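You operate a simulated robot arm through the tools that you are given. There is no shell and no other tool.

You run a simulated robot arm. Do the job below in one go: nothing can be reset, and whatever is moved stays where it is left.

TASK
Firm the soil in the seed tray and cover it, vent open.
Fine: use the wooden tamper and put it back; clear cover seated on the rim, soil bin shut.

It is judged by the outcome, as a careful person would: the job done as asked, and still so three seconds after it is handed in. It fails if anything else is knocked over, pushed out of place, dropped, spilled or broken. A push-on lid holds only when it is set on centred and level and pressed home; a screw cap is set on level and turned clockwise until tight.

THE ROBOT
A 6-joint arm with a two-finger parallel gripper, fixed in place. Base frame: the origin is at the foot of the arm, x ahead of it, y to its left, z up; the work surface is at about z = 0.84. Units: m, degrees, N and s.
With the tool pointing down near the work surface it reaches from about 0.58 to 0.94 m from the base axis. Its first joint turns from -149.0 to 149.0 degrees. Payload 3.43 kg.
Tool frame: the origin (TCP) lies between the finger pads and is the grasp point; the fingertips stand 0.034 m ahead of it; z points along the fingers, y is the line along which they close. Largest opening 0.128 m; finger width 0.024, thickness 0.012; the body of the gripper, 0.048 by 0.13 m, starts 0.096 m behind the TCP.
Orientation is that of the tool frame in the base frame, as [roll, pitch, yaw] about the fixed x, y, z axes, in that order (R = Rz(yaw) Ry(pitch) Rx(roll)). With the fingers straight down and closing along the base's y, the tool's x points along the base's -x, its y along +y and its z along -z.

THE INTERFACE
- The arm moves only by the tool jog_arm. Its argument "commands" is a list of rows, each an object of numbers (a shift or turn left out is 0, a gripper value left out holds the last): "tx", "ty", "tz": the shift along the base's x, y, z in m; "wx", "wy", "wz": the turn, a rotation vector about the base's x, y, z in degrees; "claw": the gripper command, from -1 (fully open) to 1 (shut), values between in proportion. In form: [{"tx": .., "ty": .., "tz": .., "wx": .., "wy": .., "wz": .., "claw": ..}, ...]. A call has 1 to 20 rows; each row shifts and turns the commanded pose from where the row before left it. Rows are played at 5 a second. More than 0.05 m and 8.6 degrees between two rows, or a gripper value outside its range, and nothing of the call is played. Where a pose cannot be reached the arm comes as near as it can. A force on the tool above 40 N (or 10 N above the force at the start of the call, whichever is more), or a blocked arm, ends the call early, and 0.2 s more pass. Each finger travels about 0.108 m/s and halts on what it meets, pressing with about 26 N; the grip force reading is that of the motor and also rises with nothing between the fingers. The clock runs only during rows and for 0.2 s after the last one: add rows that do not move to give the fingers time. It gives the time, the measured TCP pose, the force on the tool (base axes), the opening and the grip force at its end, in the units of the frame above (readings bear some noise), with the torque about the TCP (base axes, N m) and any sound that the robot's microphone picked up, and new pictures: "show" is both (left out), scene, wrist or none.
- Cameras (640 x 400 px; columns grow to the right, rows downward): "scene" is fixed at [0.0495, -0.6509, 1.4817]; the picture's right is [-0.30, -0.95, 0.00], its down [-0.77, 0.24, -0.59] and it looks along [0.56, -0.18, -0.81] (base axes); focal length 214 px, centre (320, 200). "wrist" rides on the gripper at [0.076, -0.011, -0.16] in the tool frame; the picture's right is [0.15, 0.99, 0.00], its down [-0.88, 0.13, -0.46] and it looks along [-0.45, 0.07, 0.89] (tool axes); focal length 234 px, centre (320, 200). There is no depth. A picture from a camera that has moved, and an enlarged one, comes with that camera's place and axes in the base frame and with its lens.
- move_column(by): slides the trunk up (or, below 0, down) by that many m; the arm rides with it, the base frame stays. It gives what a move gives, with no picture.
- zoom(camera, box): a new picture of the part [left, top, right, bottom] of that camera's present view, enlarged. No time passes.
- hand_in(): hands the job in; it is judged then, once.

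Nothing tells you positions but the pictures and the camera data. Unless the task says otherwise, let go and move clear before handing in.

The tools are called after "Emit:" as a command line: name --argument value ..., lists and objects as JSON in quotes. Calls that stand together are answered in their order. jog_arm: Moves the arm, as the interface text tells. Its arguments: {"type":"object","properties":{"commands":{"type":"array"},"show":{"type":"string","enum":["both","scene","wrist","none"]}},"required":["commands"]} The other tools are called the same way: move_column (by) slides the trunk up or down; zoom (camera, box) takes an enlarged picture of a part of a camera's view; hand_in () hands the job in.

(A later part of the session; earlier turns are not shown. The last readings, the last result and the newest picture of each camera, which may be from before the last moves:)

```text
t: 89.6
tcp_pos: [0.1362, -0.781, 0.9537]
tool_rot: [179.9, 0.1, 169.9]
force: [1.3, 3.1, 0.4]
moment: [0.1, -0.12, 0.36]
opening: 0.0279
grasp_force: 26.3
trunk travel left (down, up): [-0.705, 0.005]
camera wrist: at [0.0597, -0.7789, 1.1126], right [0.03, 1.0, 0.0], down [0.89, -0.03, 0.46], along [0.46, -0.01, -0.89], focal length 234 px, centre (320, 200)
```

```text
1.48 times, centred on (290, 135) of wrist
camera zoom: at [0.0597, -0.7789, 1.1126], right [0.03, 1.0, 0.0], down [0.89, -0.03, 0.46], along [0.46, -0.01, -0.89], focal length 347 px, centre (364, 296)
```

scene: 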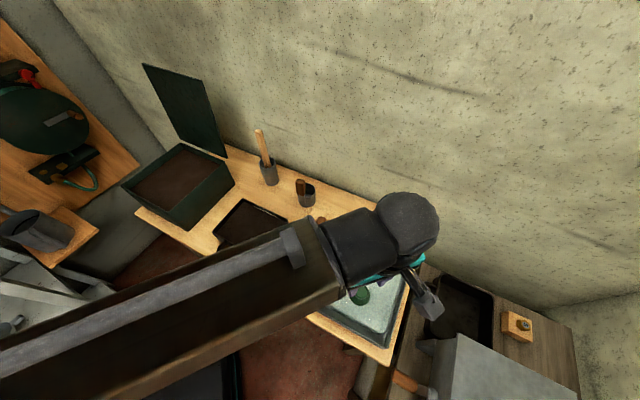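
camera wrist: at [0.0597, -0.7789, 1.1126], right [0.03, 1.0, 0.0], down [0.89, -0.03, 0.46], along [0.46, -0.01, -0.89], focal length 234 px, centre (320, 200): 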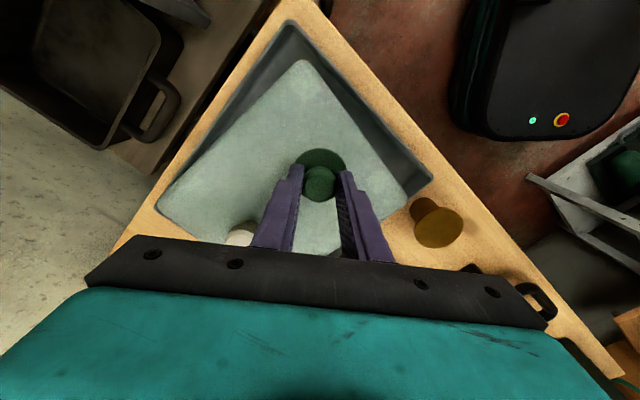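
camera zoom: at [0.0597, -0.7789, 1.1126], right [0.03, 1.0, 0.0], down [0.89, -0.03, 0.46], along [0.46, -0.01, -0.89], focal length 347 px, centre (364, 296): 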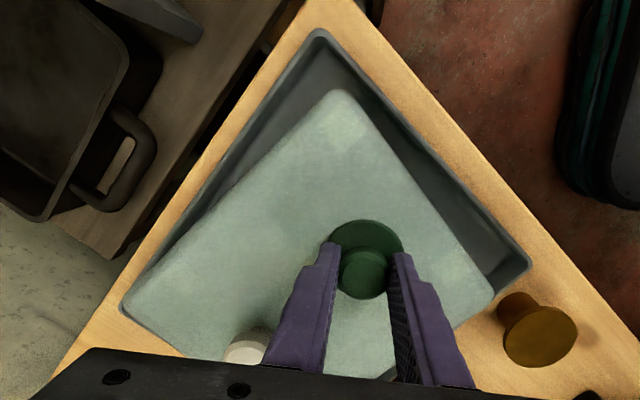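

Now the cover seems to have met the holder and torque is building (0.36 Nm). I'll continue slightly clockwise to see whether the dial turns relative to the cover.

Emit:
jog_arm --commands '[{"wz": -4}, {"wz": -4}, {}]' --show "wrist"

Emit:
zoom --camera "wrist" --box '[130, 0, 450, 270]'

```text
t: 90.4
tcp_pos: [0.1353, -0.7826, 0.9533]
tool_rot: [179.8, 0.0, 162.0]
force: [0.8, 2.9, 1.0]
moment: [0.08, -0.08, 0.26]
opening: 0.0288
grasp_force: 26.4
trunk travel left (down, up): [-0.705, 0.005]
camera wrist: at [0.0608, -0.7689, 1.1126], right [0.17, 0.99, 0.0], down [0.88, -0.15, 0.46], along [0.45, -0.08, -0.89], focal length 234 px, centre (320, 200)
```

wrist: 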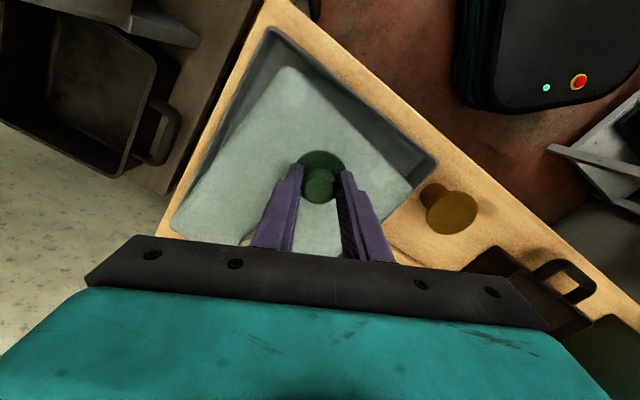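

```text
1.48 times, centred on (290, 135) of wrist
camera zoom: at [0.0608, -0.7689, 1.1126], right [0.17, 0.99, 0.0], down [0.88, -0.15, 0.46], along [0.45, -0.08, -0.89], focal length 347 px, centre (364, 296)
```

zoom: 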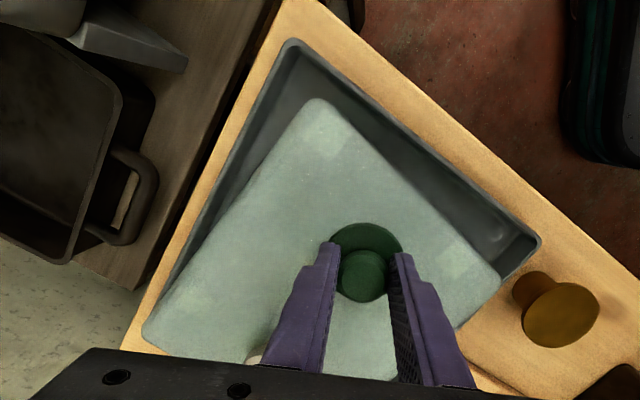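

The knob is now turning relative to the cover at about 0.26 Nm. I'll turn further clockwise, then release and look at the pointer.

Emit:
jog_arm --commands '[{"wz": -5}, {"wz": -5}, {"wz": -5}, {"wz": -5}, {"wz": -5}, {"wz": -5}, {}]' --show "wrist"

Emit:
jog_arm --commands '[{"claw": 0.4}, {"claw": 0.1}, {}, {"tz": 0.02}, {"tz": 0.04}, {"tz": 0.04}, {}]'

Emit:
zoom --camera "wrist" --box '[230, 60, 410, 240]'

Emit:
zoom --camera "wrist" --box '[290, 120, 350, 180]'

```text
t: 92.0
tcp_pos: [0.136, -0.7837, 0.9533]
tool_rot: [180.0, 0.0, 131.9]
force: [1.1, 3.6, 0.0]
moment: [0.16, 0.01, 0.24]
opening: 0.0288
grasp_force: 25.4
trunk travel left (down, up): [-0.705, 0.005]
camera wrist: at [0.0773, -0.733, 1.1126], right [0.64, 0.77, 0.0], down [0.68, -0.57, 0.46], along [0.35, -0.29, -0.89], focal length 234 px, centre (320, 200)
```

wrist: 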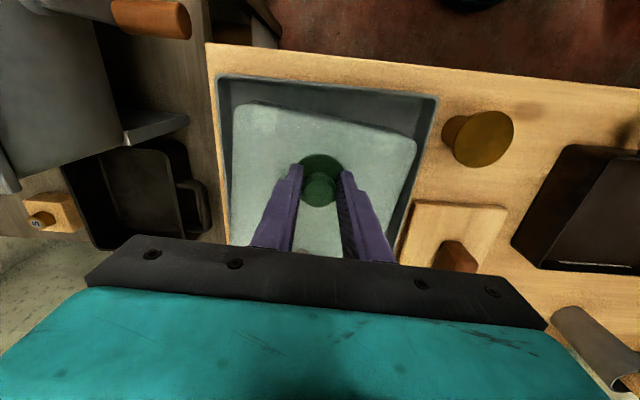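

```text
t: 93.6
tcp_pos: [0.1346, -0.7831, 1.0553]
tool_rot: [179.9, 0.0, 132.0]
force: [0.2, 0.4, -0.8]
moment: [0.02, -0.03, 0.03]
opening: 0.0575
grasp_force: 0.0
trunk travel left (down, up): [-0.705, 0.005]
camera wrist: at [0.0766, -0.7339, 1.2148], right [0.64, 0.77, 0.0], down [0.69, -0.57, 0.46], along [0.35, -0.29, -0.89], focal length 234 px, centre (320, 200)
```

scene: 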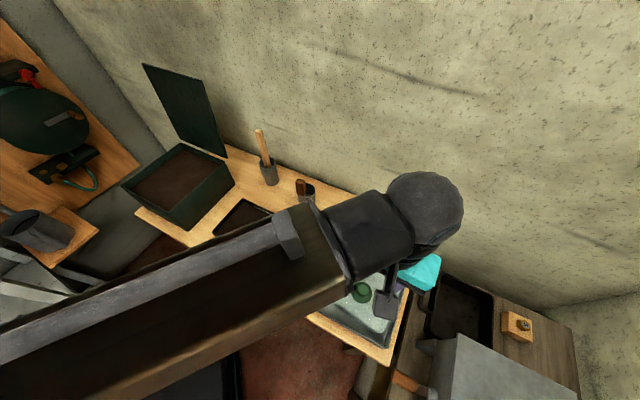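
wrist: 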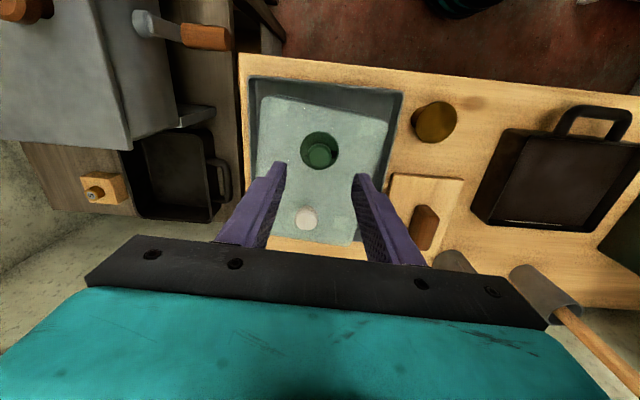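

```text
2.22 times, centred on (320, 150) of wrist
camera zoom: at [0.0766, -0.7339, 1.2148], right [0.64, 0.77, 0.0], down [0.69, -0.57, 0.46], along [0.35, -0.29, -0.89], focal length 520 px, centre (320, 311)
```

zoom: 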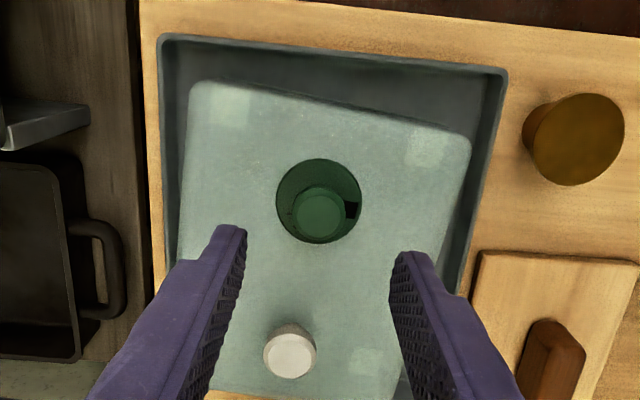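

```text
6.67 times, centred on (320, 150) of wrist
camera zoom: at [0.0766, -0.7339, 1.2148], right [0.64, 0.77, 0.0], down [0.69, -0.57, 0.46], along [0.35, -0.29, -0.89], focal length 1561 px, centre (320, 533)
```

zoom: 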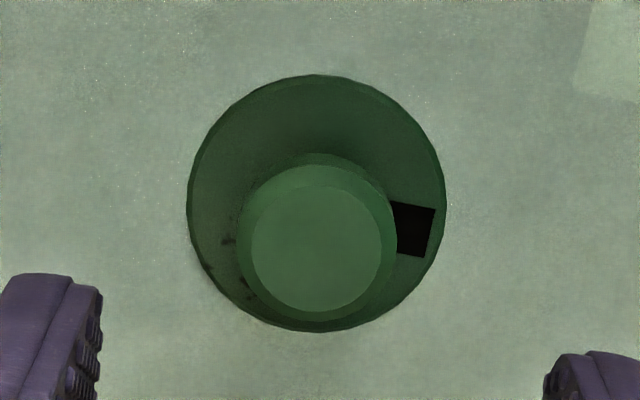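

The pointer is still aligned with the cover's short side, so the fingers just slipped and clockwise looks like the dial's stop. I'll re-grip and turn counter-clockwise until the holder blocks the cover and the dial has to move.

Emit:
jog_arm --commands '[{"tx": 0.0018, "ty": -0.0008}, {"tz": -0.04}, {"tz": -0.04}, {"tz": -0.015}, {"tz": -0.007}, {}, {"claw": 0.4}, {"claw": 0.7}, {"claw": 1}, {"claw": 1}, {}]' --show "none"

Emit:
jog_arm --commands '[{"wz": 6}, {"wz": 6}, {"wz": 6}, {"wz": 6}, {"wz": 6}, {}]' --show "wrist"

```text
t: 96.0
tcp_pos: [0.1368, -0.7808, 0.9508]
tool_rot: [179.9, 0.0, 132.0]
force: [-0.2, -0.3, 0.1]
moment: [-0.01, -0.01, 0.01]
opening: 0.0287
grasp_force: 26.1
trunk travel left (down, up): [-0.705, 0.005]
```

```text
t: 97.4
tcp_pos: [0.1355, -0.7826, 0.952]
tool_rot: [179.9, 0.0, 162.1]
force: [0.8, -0.7, 0.0]
moment: [0.04, 0.02, 0.02]
opening: 0.0289
grasp_force: 25.5
trunk travel left (down, up): [-0.705, 0.005]
camera wrist: at [0.0619, -0.7697, 1.1112], right [0.17, 0.99, 0.0], down [0.88, -0.15, 0.46], along [0.45, -0.07, -0.89], focal length 234 px, centre (320, 200)
```

wrist: 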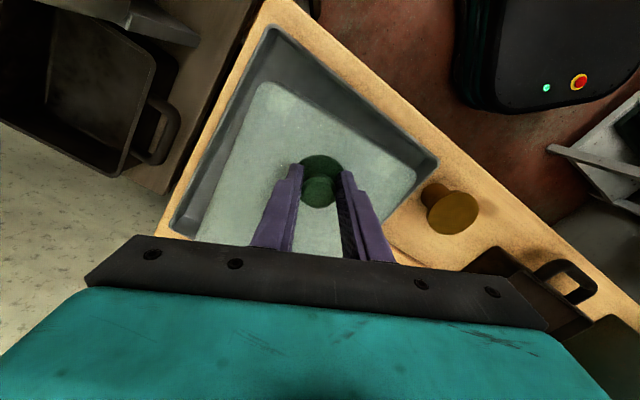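

Emit:
jog_arm --commands '[{"wz": 6}, {"wz": 6}, {}]' --show "wrist"

Emit:
jog_arm --commands '[{"wz": 6}, {"wz": 6}, {}]' --show "wrist"

```text
t: 98.2
tcp_pos: [0.1378, -0.7834, 0.9518]
tool_rot: [-179.9, 0.1, 174.1]
force: [1.9, -4.0, 12.1]
moment: [-0.04, 0.1, -0.02]
opening: 0.029
grasp_force: 25.8
trunk travel left (down, up): [-0.705, 0.005]
camera wrist: at [0.0608, -0.7856, 1.111], right [-0.04, 1.0, 0.0], down [0.89, 0.04, 0.46], along [0.46, 0.02, -0.89], focal length 234 px, centre (320, 200)
```

wrist: 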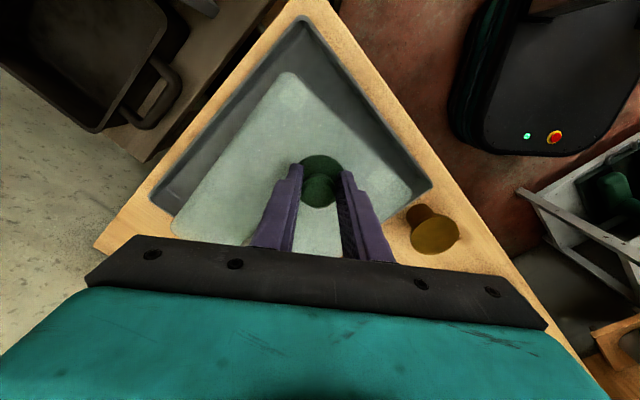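

```text
t: 99.0
tcp_pos: [0.137, -0.7821, 0.9517]
tool_rot: [180.0, 0.0, -174.0]
force: [0.6, -6.4, 15.6]
moment: [-0.19, -0.36, -0.03]
opening: 0.0289
grasp_force: 25.9
trunk travel left (down, up): [-0.705, 0.005]
camera wrist: at [0.0627, -0.8014, 1.1107], right [-0.25, 0.97, 0.0], down [0.86, 0.22, 0.46], along [0.44, 0.11, -0.89], focal length 234 px, centre (320, 200)
```

wrist: 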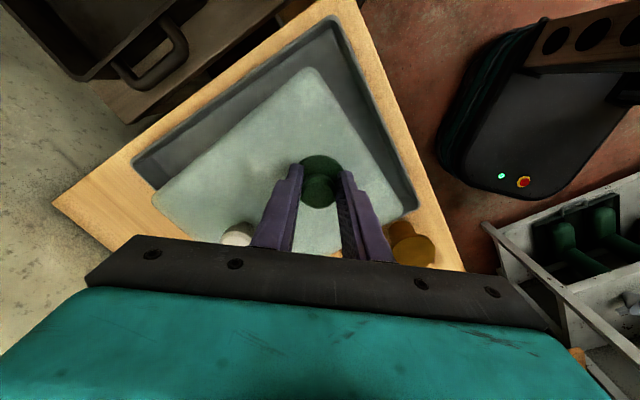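

The cover now stays put while the knob turns with very little torque, though an upward force of about 15 N has appeared. I'll relieve the height slightly and look.

Emit:
jog_arm --commands '[{"tz": 0.002}, {}]' --show "wrist"

Emit:
zoom --camera "wrist" --box '[130, 0, 450, 270]'

Emit:
zoom --camera "scene" --box '[300, 220, 430, 365]'

```text
t: 99.6
tcp_pos: [0.1361, -0.7818, 0.9516]
tool_rot: [179.8, 0.0, -174.0]
force: [0.3, -0.7, 0.3]
moment: [0.01, 0.08, 0.01]
opening: 0.0288
grasp_force: 26.3
trunk travel left (down, up): [-0.705, 0.005]
camera wrist: at [0.0626, -0.8014, 1.1113], right [-0.25, 0.97, 0.0], down [0.86, 0.22, 0.46], along [0.44, 0.12, -0.89], focal length 234 px, centre (320, 200)
```

wrist: 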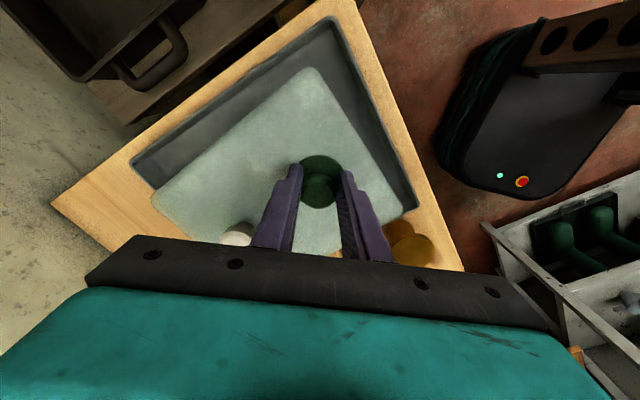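

```text
1.48 times, centred on (290, 135) of wrist
camera zoom: at [0.0626, -0.8014, 1.1113], right [-0.25, 0.97, 0.0], down [0.86, 0.22, 0.46], along [0.44, 0.12, -0.89], focal length 347 px, centre (364, 296)
```

zoom: 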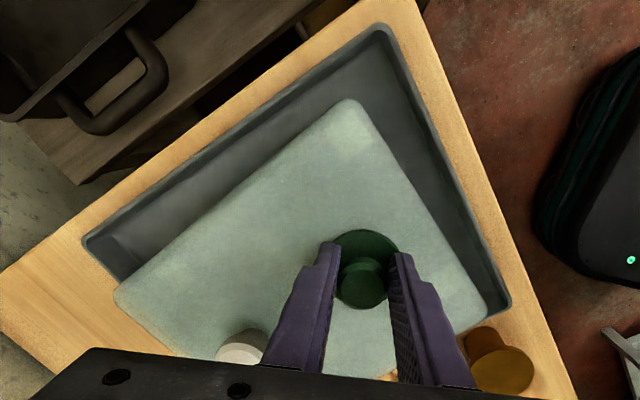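

```text
2.76 times, centred on (365, 292) of scene
camera zoom: at [0.0495, -0.6509, 1.4817], right [-0.3, -0.95, 0.0], down [-0.77, 0.24, -0.59], along [0.56, -0.18, -0.81], focal length 592 px, centre (196, -55)
```

zoom: 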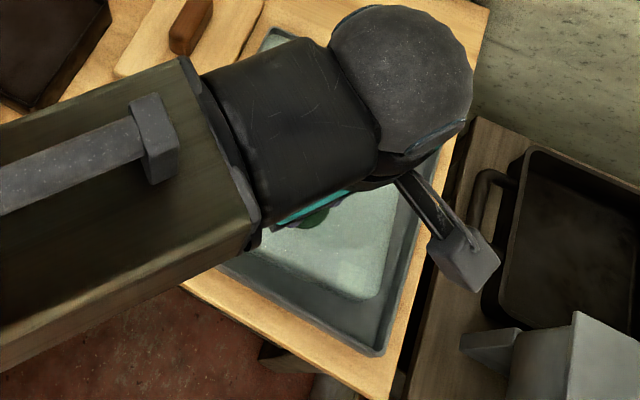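

Emit:
jog_arm --commands '[{"wz": 6}, {"wz": 6}, {"wz": 6}, {"wz": 6}, {}]' --show "wrist"

Emit:
jog_arm --commands '[{"claw": 0.4}, {"claw": 0.1}, {}, {"tz": 0.02}, {"tz": 0.04}, {"tz": 0.04}, {}]'

Emit:
zoom --camera "wrist" --box '[230, 60, 410, 240]'

Emit:
zoom --camera "wrist" --box '[290, 120, 350, 180]'

```text
t: 100.8
tcp_pos: [0.1356, -0.7842, 0.9527]
tool_rot: [179.9, -0.1, -149.9]
force: [-0.4, 0.3, 0.9]
moment: [0.03, 0.07, 0.0]
opening: 0.0289
grasp_force: 25.9
trunk travel left (down, up): [-0.705, 0.005]
camera wrist: at [0.0773, -0.831, 1.1123], right [-0.62, 0.78, 0.0], down [0.7, 0.55, 0.46], along [0.36, 0.29, -0.89], focal length 234 px, centre (320, 200)
```

wrist: 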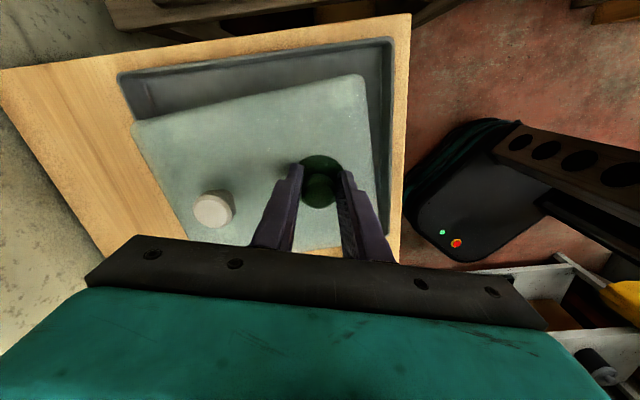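

```text
t: 102.4
tcp_pos: [0.139, -0.7845, 1.0539]
tool_rot: [179.9, 0.0, -150.1]
force: [0.9, -0.3, -0.5]
moment: [-0.01, 0.02, -0.03]
opening: 0.0579
grasp_force: 0.0
trunk travel left (down, up): [-0.705, 0.005]
camera wrist: at [0.0792, -0.8312, 1.213], right [-0.62, 0.78, 0.0], down [0.7, 0.55, 0.46], along [0.36, 0.28, -0.89], focal length 234 px, centre (320, 200)
```

scene: 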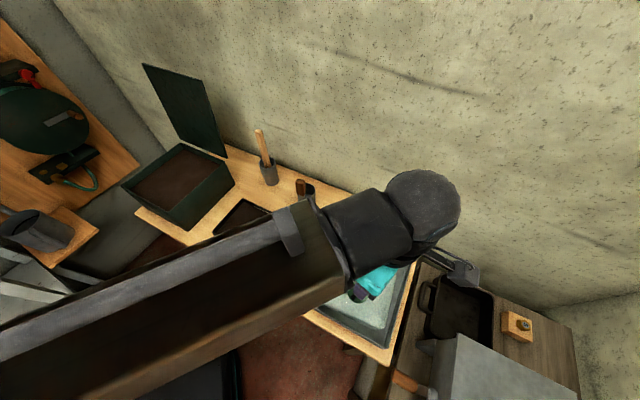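
wrist: 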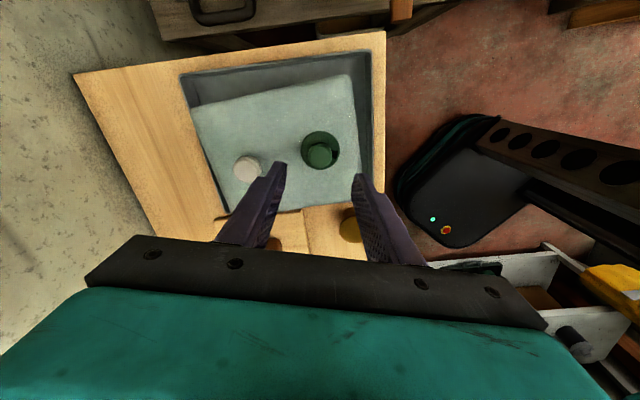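

```text
2.22 times, centred on (320, 150) of wrist
camera zoom: at [0.0792, -0.8312, 1.213], right [-0.62, 0.78, 0.0], down [0.7, 0.55, 0.46], along [0.36, 0.28, -0.89], focal length 520 px, centre (320, 311)
```

zoom: 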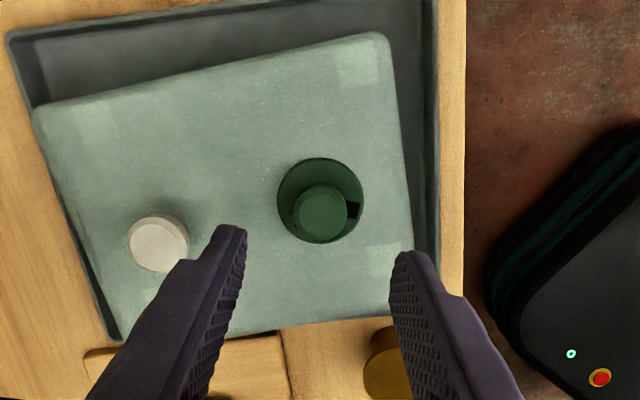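

```text
6.67 times, centred on (320, 150) of wrist
camera zoom: at [0.0792, -0.8312, 1.213], right [-0.62, 0.78, 0.0], down [0.7, 0.55, 0.46], along [0.36, 0.28, -0.89], focal length 1561 px, centre (320, 533)
```

zoom: 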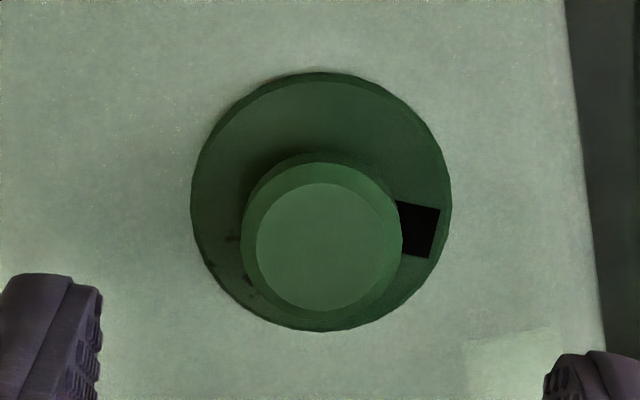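

The dial did turn: the pointer has moved about 60° counter-clockwise relative to the cover, toward pointing away from the white knob. Clockwise was the closed stop, so I'll re-grip and keep turning counter-clockwise until it stops.

Emit:
jog_arm --commands '[{"tx": 0.0008, "ty": 0.0012}, {"tz": -0.04}, {"tz": -0.04}, {"tz": -0.015}, {"tz": -0.005}, {}, {"claw": 0.4}, {"claw": 0.7}, {"claw": 1}, {"claw": 1}, {}]' --show "none"

Emit:
jog_arm --commands '[{"wz": 6}, {"wz": 6}, {"wz": 6}, {}]' --show "wrist"

Emit:
jog_arm --commands '[{"wz": 6}, {"wz": 6}, {"wz": 6}, {}]' --show "wrist"

```text
t: 104.8
tcp_pos: [0.139, -0.7811, 0.9533]
tool_rot: [180.0, 0.0, -150.0]
force: [0.0, 0.3, 0.9]
moment: [0.03, -0.13, -0.01]
opening: 0.029
grasp_force: 25.5
trunk travel left (down, up): [-0.705, 0.005]
```

```text
t: 105.8
tcp_pos: [0.1382, -0.7817, 0.953]
tool_rot: [179.8, 0.0, -131.9]
force: [-0.1, -0.2, -0.9]
moment: [0.05, -0.04, 0.0]
opening: 0.029
grasp_force: 26.1
trunk travel left (down, up): [-0.705, 0.005]
camera wrist: at [0.0964, -0.8444, 1.1122], right [-0.83, 0.55, 0.0], down [0.49, 0.74, 0.46], along [0.25, 0.38, -0.89], focal length 234 px, centre (320, 200)
```

wrist: 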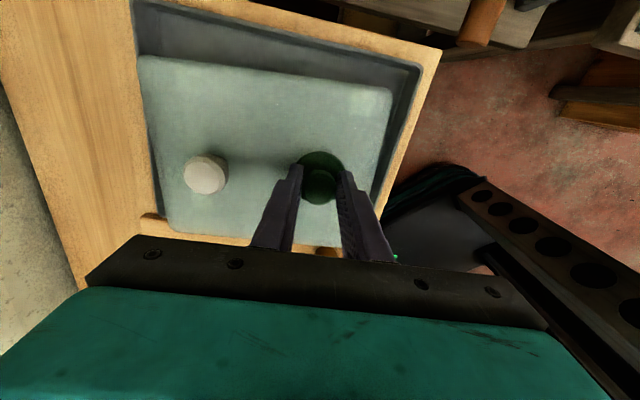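

```text
t: 106.8
tcp_pos: [0.1384, -0.7816, 0.9534]
tool_rot: [179.9, 0.0, -113.9]
force: [-1.3, -1.4, 1.4]
moment: [-0.06, 0.1, -0.21]
opening: 0.0283
grasp_force: 26.0
trunk travel left (down, up): [-0.705, 0.005]
camera wrist: at [0.1184, -0.8545, 1.1129], right [-0.96, 0.27, 0.0], down [0.24, 0.86, 0.46], along [0.12, 0.44, -0.89], focal length 234 px, centre (320, 200)
```

wrist: 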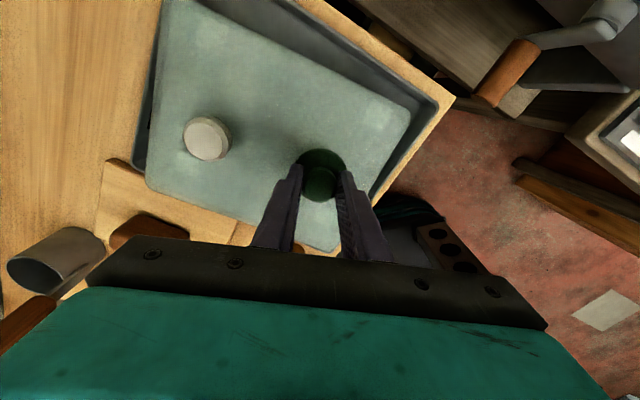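

Resistance has appeared (-0.21 Nm), which suggests the open stop. I'll release and inspect the pointer.

Emit:
jog_arm --commands '[{"claw": 0.4}, {"claw": 0.1}, {}, {"tz": 0.02}, {"tz": 0.04}, {"tz": 0.04}, {}]'

Emit:
zoom --camera "wrist" --box '[190, 20, 430, 240]'

Emit:
zoom --camera "wrist" --box '[290, 120, 350, 180]'

```text
t: 108.4
tcp_pos: [0.1354, -0.7789, 1.0552]
tool_rot: [179.8, 0.0, -114.0]
force: [0.0, 0.1, 0.2]
moment: [0.01, -0.01, -0.04]
opening: 0.0577
grasp_force: 0.1
trunk travel left (down, up): [-0.705, 0.005]
camera wrist: at [0.1172, -0.8536, 1.2144], right [-0.96, 0.27, 0.0], down [0.24, 0.86, 0.46], along [0.12, 0.44, -0.89], focal length 234 px, centre (320, 200)
```

scene: 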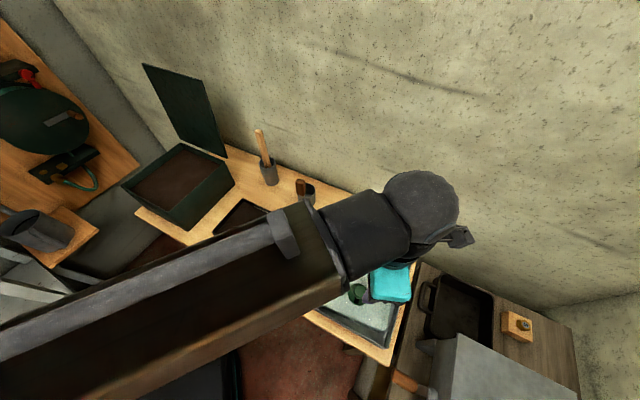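
wrist: 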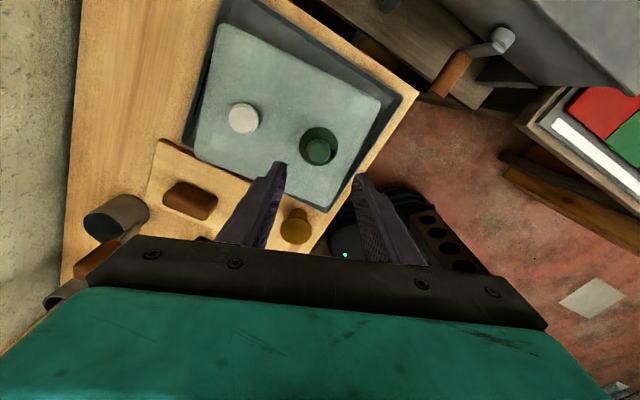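

```text
1.82 times, centred on (310, 130) of wrist
camera zoom: at [0.1172, -0.8536, 1.2144], right [-0.96, 0.27, 0.0], down [0.24, 0.86, 0.46], along [0.12, 0.44, -0.89], focal length 426 px, centre (338, 327)
```

zoom: 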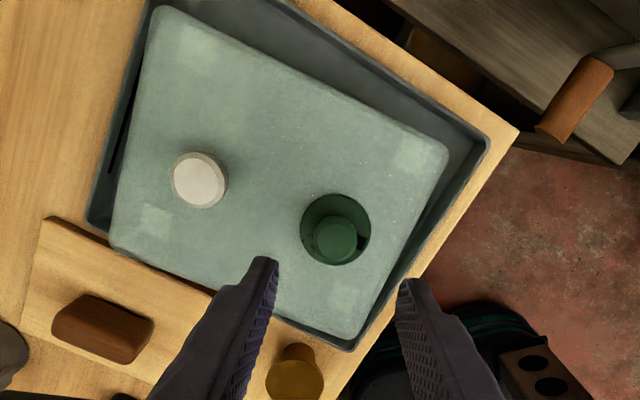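

```text
6.67 times, centred on (320, 150) of wrist
camera zoom: at [0.1172, -0.8536, 1.2144], right [-0.96, 0.27, 0.0], down [0.24, 0.86, 0.46], along [0.12, 0.44, -0.89], focal length 1561 px, centre (320, 533)
```

zoom: 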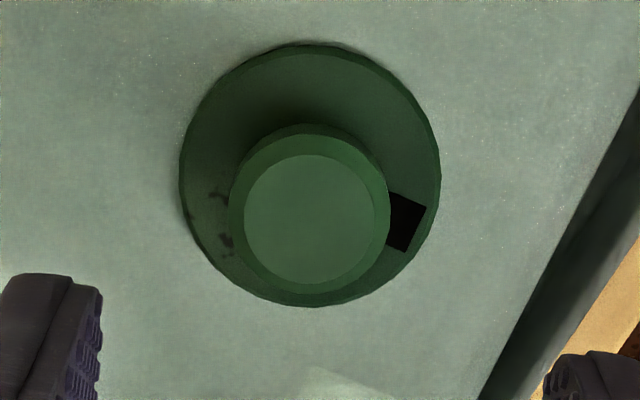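

The pointer has turned 90° to the stop, so I take the vent as open. Next I'll lift the cover by its white knob, which is at about (0.211, -0.839). I'll align over it with the fingers closing roughly along the cover's long side for a stable hold.

Emit:
jog_arm --commands '[{"wz": -8, "tx": 0.015, "ty": -0.011, "claw": 0}, {"wz": -8, "tx": 0.015, "ty": -0.012}, {"wz": -8, "tx": 0.015, "ty": -0.012}, {"wz": -8, "tx": 0.015, "ty": -0.012}, {"wz": -9, "tx": 0.0155, "ty": -0.0129}, {"tz": -0.02}, {}, {}]'

Emit:
zoom --camera "wrist" --box '[180, 40, 460, 250]'

Emit:
zoom --camera "scene" --box '[300, 220, 430, 365]'

```text
refused: row 5 steps farther than a row can; nothing moved
```

```text
1.90 times, centred on (320, 145) of wrist
camera zoom: at [0.1172, -0.8536, 1.2144], right [-0.96, 0.27, 0.0], down [0.24, 0.86, 0.46], along [0.12, 0.44, -0.89], focal length 446 px, centre (320, 305)
```

zoom: 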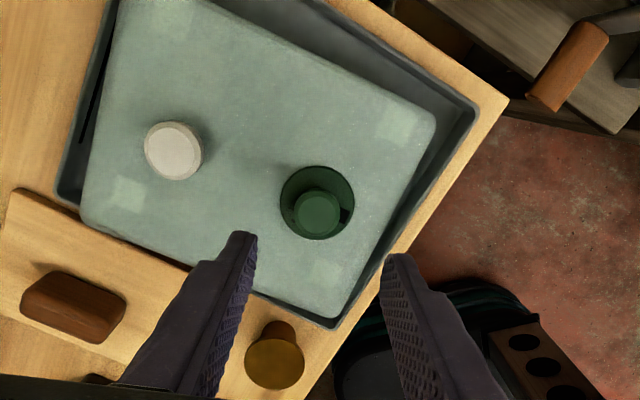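

```text
2.76 times, centred on (365, 292) of scene
camera zoom: at [0.0495, -0.6509, 1.4817], right [-0.3, -0.95, 0.0], down [-0.77, 0.24, -0.59], along [0.56, -0.18, -0.81], focal length 592 px, centre (196, -55)
```

zoom: 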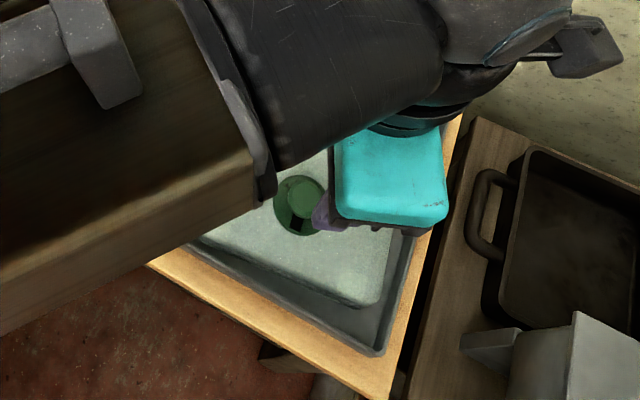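

That call was refused for one step being too large, and nothing moved. I'll redo it with smaller turns.

Emit:
jog_arm --commands '[{"wz": -7, "tx": 0.0125, "ty": -0.01, "claw": 0}, {"wz": -7, "tx": 0.0125, "ty": -0.01}, {"wz": -7, "tx": 0.0125, "ty": -0.01}, {"wz": -7, "tx": 0.0125, "ty": -0.01}, {"wz": -7, "tx": 0.0125, "ty": -0.01}, {"wz": -6, "tx": 0.013, "ty": -0.0099}, {"tz": -0.02}, {}, {}]'

Emit:
zoom --camera "wrist" --box '[180, 40, 460, 250]'

Emit:
zoom --camera "scene" --box '[300, 220, 430, 365]'

```text
t: 110.4
tcp_pos: [0.2126, -0.8417, 1.0324]
tool_rot: [180.0, 0.1, -155.0]
force: [-0.2, 0.6, -1.3]
moment: [-0.02, -0.02, -0.01]
opening: 0.0638
grasp_force: 0.0
trunk travel left (down, up): [-0.705, 0.005]
camera wrist: at [0.1498, -0.8833, 1.1921], right [-0.55, 0.83, 0.0], down [0.74, 0.49, 0.46], along [0.38, 0.25, -0.89], focal length 234 px, centre (320, 200)
```

scene: 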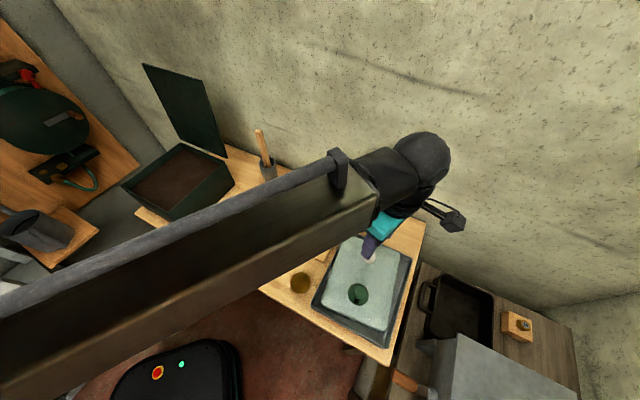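
wrist: 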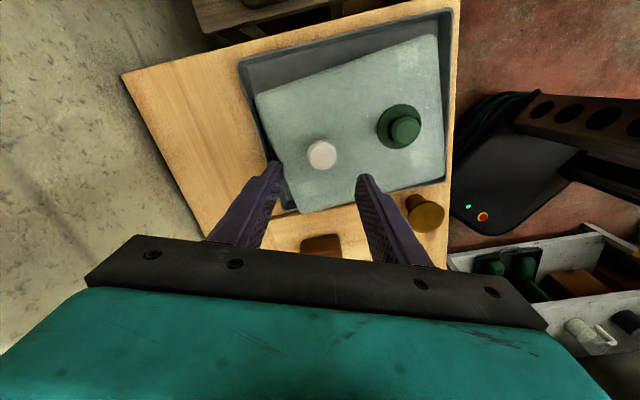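

```text
1.90 times, centred on (320, 145) of wrist
camera zoom: at [0.1498, -0.8833, 1.1921], right [-0.55, 0.83, 0.0], down [0.74, 0.49, 0.46], along [0.38, 0.25, -0.89], focal length 446 px, centre (320, 305)
```

zoom: 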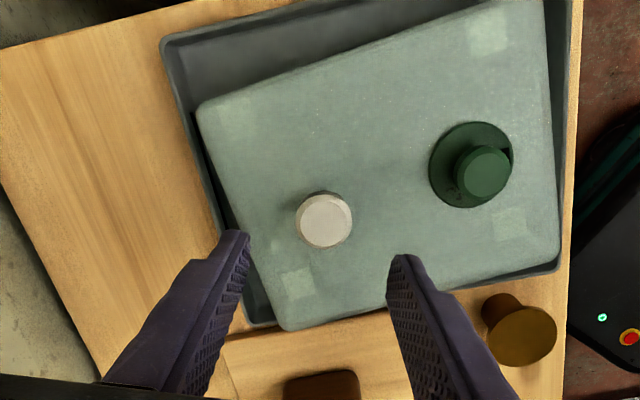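

```text
2.76 times, centred on (365, 292) of scene
camera zoom: at [0.0495, -0.6509, 1.4817], right [-0.3, -0.95, 0.0], down [-0.77, 0.24, -0.59], along [0.56, -0.18, -0.81], focal length 592 px, centre (196, -55)
```

zoom: 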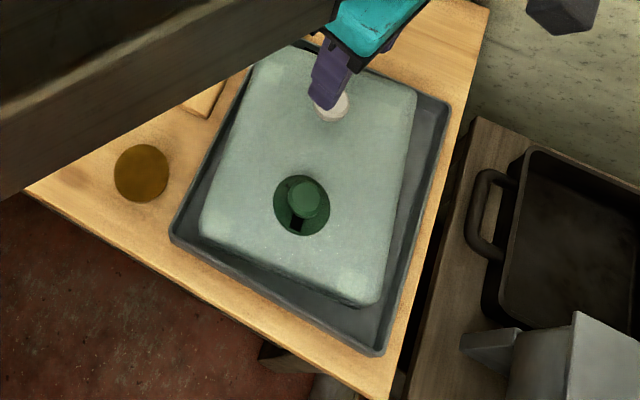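

The holder tray hasn't moved. The cover's centre is near (0.1755, -0.810), with its long axis at about 141°. I'll go down on the white knob and grip it.

Emit:
jog_arm --commands '[{"tx": -0.0018, "ty": 0.0024}, {"tz": -0.03}, {"tz": -0.025}, {"tz": -0.015}, {}]' --show "wrist"

Emit:
zoom --camera "wrist" --box '[220, 100, 420, 250]'

Emit:
zoom --camera "scene" --box '[340, 220, 420, 290]'

```text
t: 111.6
tcp_pos: [0.211, -0.84, 0.9623]
tool_rot: [180.0, 0.0, -155.1]
force: [0.7, -0.1, 0.7]
moment: [0.01, 0.01, 0.03]
opening: 0.0638
grasp_force: 0.1
trunk travel left (down, up): [-0.705, 0.005]
camera wrist: at [0.1474, -0.8806, 1.1218], right [-0.55, 0.83, 0.0], down [0.74, 0.49, 0.46], along [0.38, 0.25, -0.89], focal length 234 px, centre (320, 200)
```

wrist: 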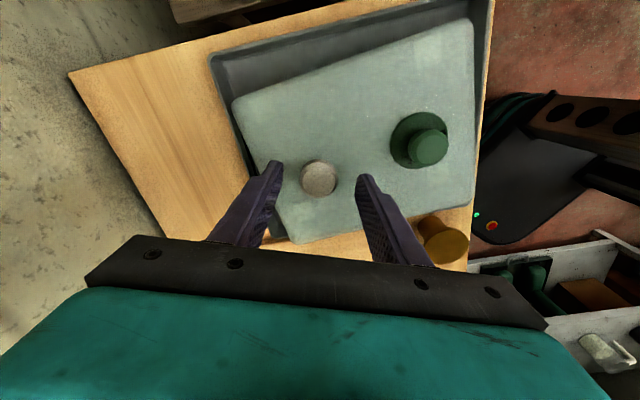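

```text
2.67 times, centred on (320, 175) of wrist
camera zoom: at [0.1474, -0.8806, 1.1218], right [-0.55, 0.83, 0.0], down [0.74, 0.49, 0.46], along [0.38, 0.25, -0.89], focal length 624 px, centre (320, 267)
```

zoom: 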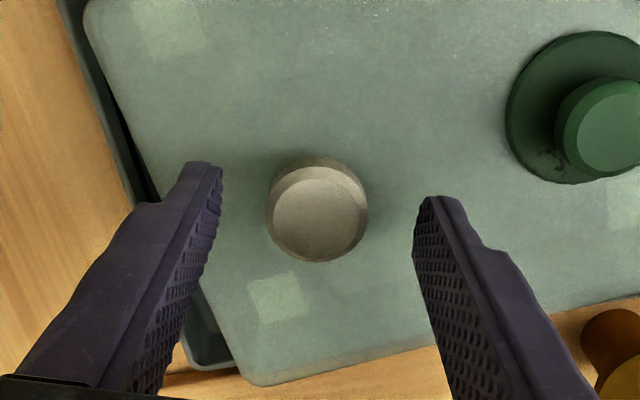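

```text
5.71 times, centred on (380, 255) of scene
camera zoom: at [0.0495, -0.6509, 1.4817], right [-0.3, -0.95, 0.0], down [-0.77, 0.24, -0.59], along [0.56, -0.18, -0.81], focal length 1226 px, centre (-23, -114)
```

zoom: 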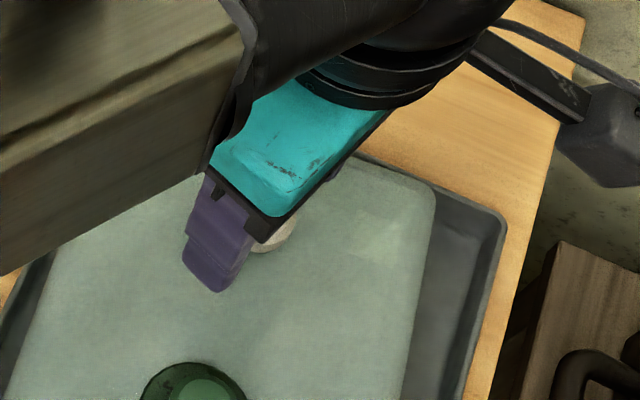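

Emit:
jog_arm --commands '[{"tz": -0.006}, {"tz": -0.006}, {}, {"claw": 0.3}, {"claw": 0.6}, {"claw": 1}, {"claw": 1}, {}]' --show "none"

Emit:
jog_arm --commands '[{"tz": 0.004}, {"tz": 0.004}, {}]'

Emit:
zoom --camera "wrist" --box '[180, 0, 500, 270]'

Emit:
zoom --camera "scene" --box '[300, 220, 430, 365]'

```text
t: 113.4
tcp_pos: [0.2111, -0.8393, 0.9514]
tool_rot: [179.8, 0.1, -155.0]
force: [0.0, 0.4, 0.1]
moment: [-0.01, -0.05, 0.03]
opening: 0.033
grasp_force: 26.3
trunk travel left (down, up): [-0.705, 0.005]
```

```text
t: 114.2
tcp_pos: [0.2107, -0.8406, 0.9593]
tool_rot: [179.8, 0.0, -154.9]
force: [-0.1, 0.4, -1.5]
moment: [-0.04, -0.04, 0.03]
opening: 0.0328
grasp_force: 25.9
trunk travel left (down, up): [-0.705, 0.005]
camera wrist: at [0.1475, -0.8814, 1.1182], right [-0.55, 0.83, 0.0], down [0.74, 0.49, 0.46], along [0.38, 0.25, -0.89], focal length 234 px, centre (320, 200)
```

scene: 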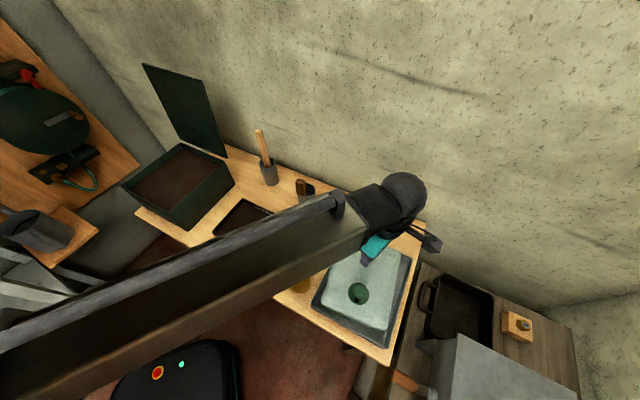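
wrist: 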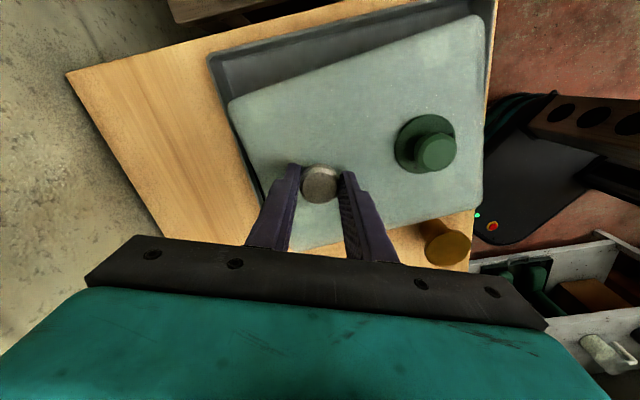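

```text
1.48 times, centred on (340, 135) of wrist
camera zoom: at [0.1475, -0.8814, 1.1182], right [-0.55, 0.83, 0.0], down [0.74, 0.49, 0.46], along [0.38, 0.25, -0.89], focal length 347 px, centre (290, 296)
```

zoom: 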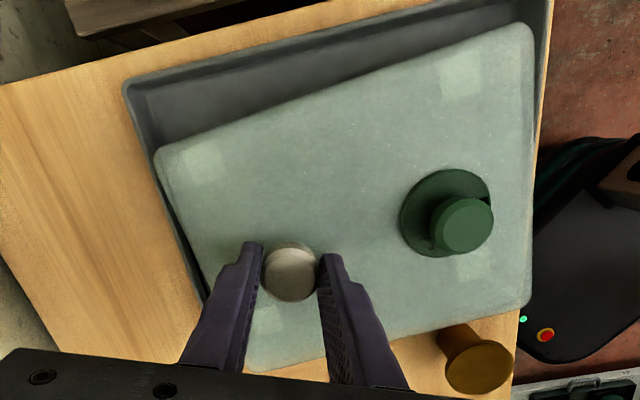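

```text
2.76 times, centred on (365, 292) of scene
camera zoom: at [0.0495, -0.6509, 1.4817], right [-0.3, -0.95, 0.0], down [-0.77, 0.24, -0.59], along [0.56, -0.18, -0.81], focal length 592 px, centre (196, -55)
```

zoom: 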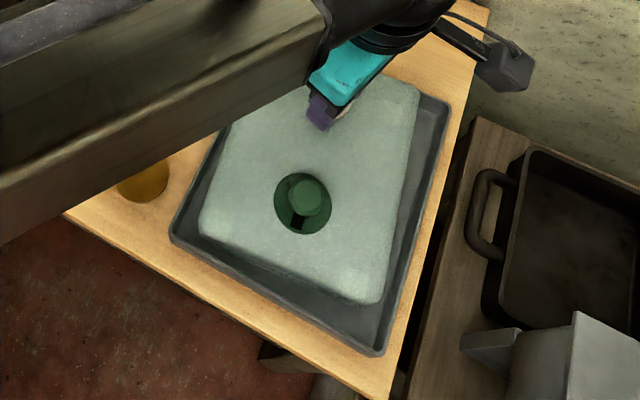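

The cover lifts cleanly and level (about 1.5 N, with torque matching its weight). I'll raise it well clear, then carry it while turning 84° to above the seed tray.

Emit:
jog_arm --commands '[{"tz": 0.02}, {"tz": 0.03}, {"tz": 0.04}, {"tz": 0.04}, {"tz": 0.04}, {"tz": 0.03}, {}]' --show "scene"

Emit:
jog_arm --commands '[{"tx": 0.0209, "ty": 0.0278, "wz": 7}, {"tx": 0.0209, "ty": 0.0278, "wz": 7}, {"tx": 0.0209, "ty": 0.0278, "wz": 7}, {"tx": 0.0209, "ty": 0.0278, "wz": 7}, {"tx": 0.0209, "ty": 0.0278, "wz": 7}, {"tx": 0.0209, "ty": 0.0278, "wz": 7}, {"tx": 0.0209, "ty": 0.0278, "wz": 7}, {"tx": 0.0209, "ty": 0.0278, "wz": 7}, {"tx": 0.0209, "ty": 0.0278, "wz": 7}, {"tx": 0.0209, "ty": 0.0278, "wz": 7}, {"tx": 0.0209, "ty": 0.0278, "wz": 7}, {"tx": 0.0207, "ty": 0.0278, "wz": 7}, {}, {}]'

```text
t: 115.8
tcp_pos: [0.2103, -0.8409, 1.1604]
tool_rot: [179.9, 0.1, -155.0]
force: [0.0, -0.3, -1.3]
moment: [-0.05, -0.06, 0.01]
opening: 0.0331
grasp_force: 26.0
trunk travel left (down, up): [-0.705, 0.005]
```

scene: 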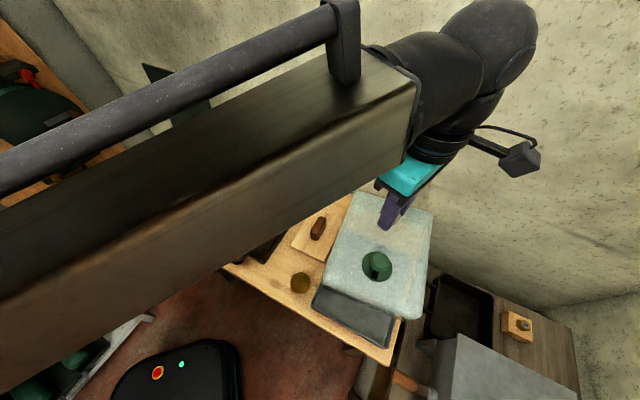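

```text
t: 118.8
tcp_pos: [0.4613, -0.5047, 1.1586]
tool_rot: [180.0, 0.0, -71.0]
force: [-0.2, 0.4, -0.6]
moment: [0.05, -0.05, 0.01]
opening: 0.0327
grasp_force: 26.2
trunk travel left (down, up): [-0.705, 0.005]
camera wrist: at [0.4978, -0.5718, 1.3173], right [-0.89, -0.46, 0.0], down [-0.41, 0.79, 0.46], along [-0.21, 0.4, -0.89], focal length 234 px, centre (320, 200)
```

scene: 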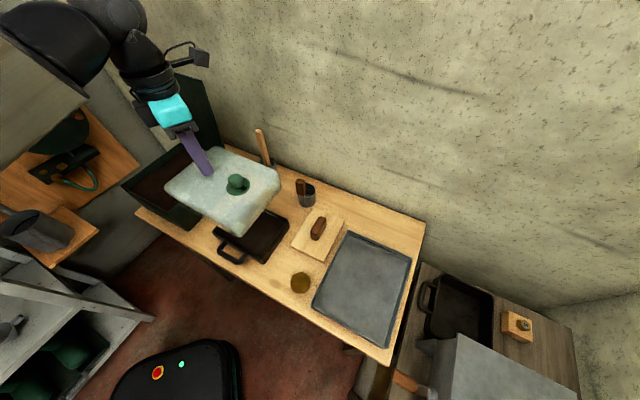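
wrist: 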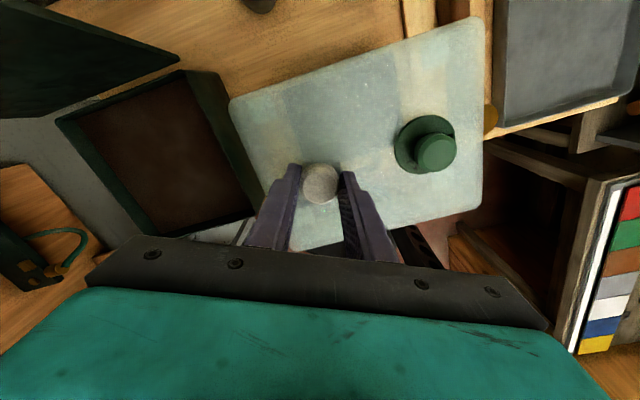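

The cover is above the seed tray. I'll look at its underside shape and alignment.

Emit:
zoom --camera "scene" --box '[140, 120, 300, 280]'

Emit:
zoom --camera "wrist" --box '[180, 0, 500, 270]'

```text
2.50 times, centred on (220, 200) of scene
camera zoom: at [0.0495, -0.6509, 1.4817], right [-0.3, -0.95, 0.0], down [-0.77, 0.24, -0.59], along [0.56, -0.18, -0.81], focal length 536 px, centre (570, 200)
```

zoom: 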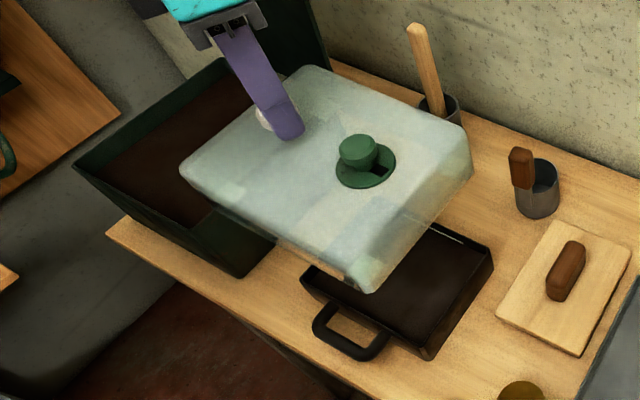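

```text
1.48 times, centred on (340, 135) of wrist
camera zoom: at [0.4978, -0.5718, 1.3173], right [-0.89, -0.46, 0.0], down [-0.41, 0.79, 0.46], along [-0.21, 0.4, -0.89], focal length 347 px, centre (290, 296)
```

zoom: 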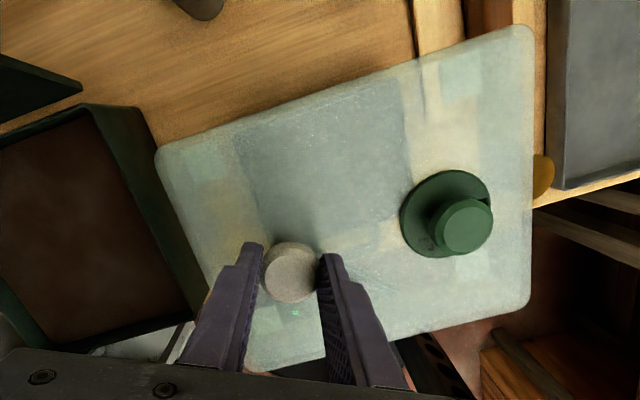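

The cover is a shallow clear box that should fit over the tray rim. I'll lower it to just above the rim and check alignment from both cameras.

Emit:
jog_arm --commands '[{"tz": -0.04}, {"tz": -0.04}, {"tz": -0.03}, {"tz": -0.02}, {"tz": -0.013}, {}, {}]'

Emit:
zoom --camera "scene" --box '[200, 170, 310, 280]'

Emit:
zoom --camera "wrist" --box '[180, 0, 500, 270]'

```text
t: 120.4
tcp_pos: [0.4616, -0.5054, 1.0156]
tool_rot: [179.9, 0.0, -71.0]
force: [0.0, 0.0, -0.3]
moment: [0.04, -0.04, 0.01]
opening: 0.0328
grasp_force: 26.1
trunk travel left (down, up): [-0.705, 0.005]
camera wrist: at [0.4974, -0.5728, 1.1753], right [-0.89, -0.46, 0.0], down [-0.41, 0.79, 0.46], along [-0.21, 0.4, -0.89], focal length 234 px, centre (320, 200)
```

scene: 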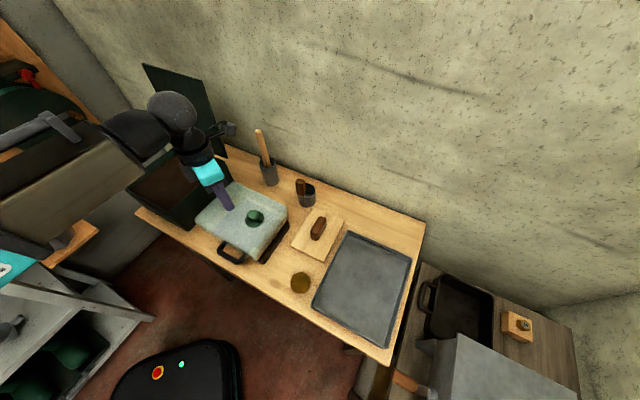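
wrist: 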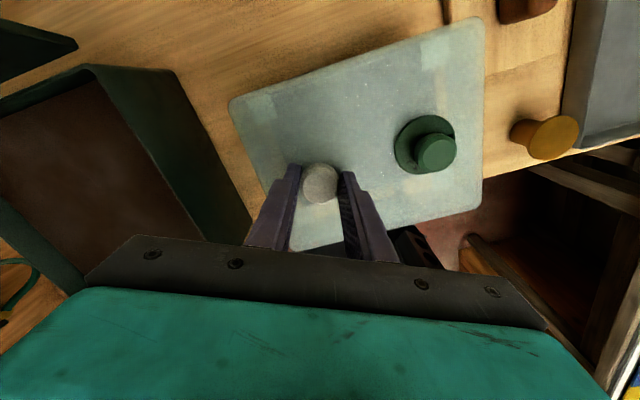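

```text
3.64 times, centred on (255, 225) of scene
camera zoom: at [0.0495, -0.6509, 1.4817], right [-0.3, -0.95, 0.0], down [-0.77, 0.24, -0.59], along [0.56, -0.18, -0.81], focal length 780 px, centre (556, 109)
```

zoom: 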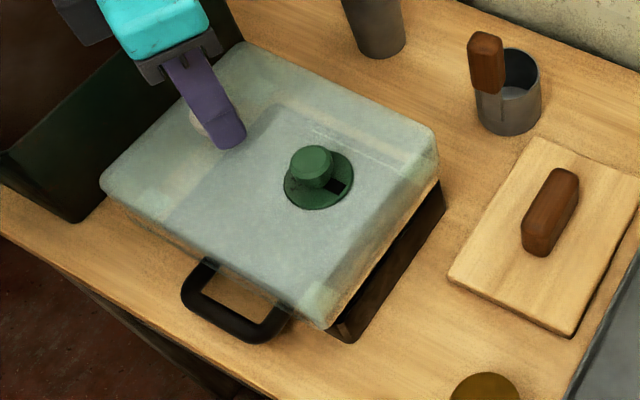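

```text
1.48 times, centred on (340, 135) of wrist
camera zoom: at [0.4974, -0.5728, 1.1753], right [-0.89, -0.46, 0.0], down [-0.41, 0.79, 0.46], along [-0.21, 0.4, -0.89], focal length 347 px, centre (290, 296)
```

zoom: 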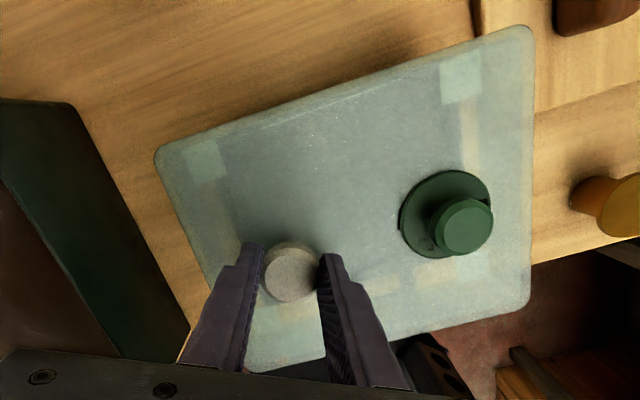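

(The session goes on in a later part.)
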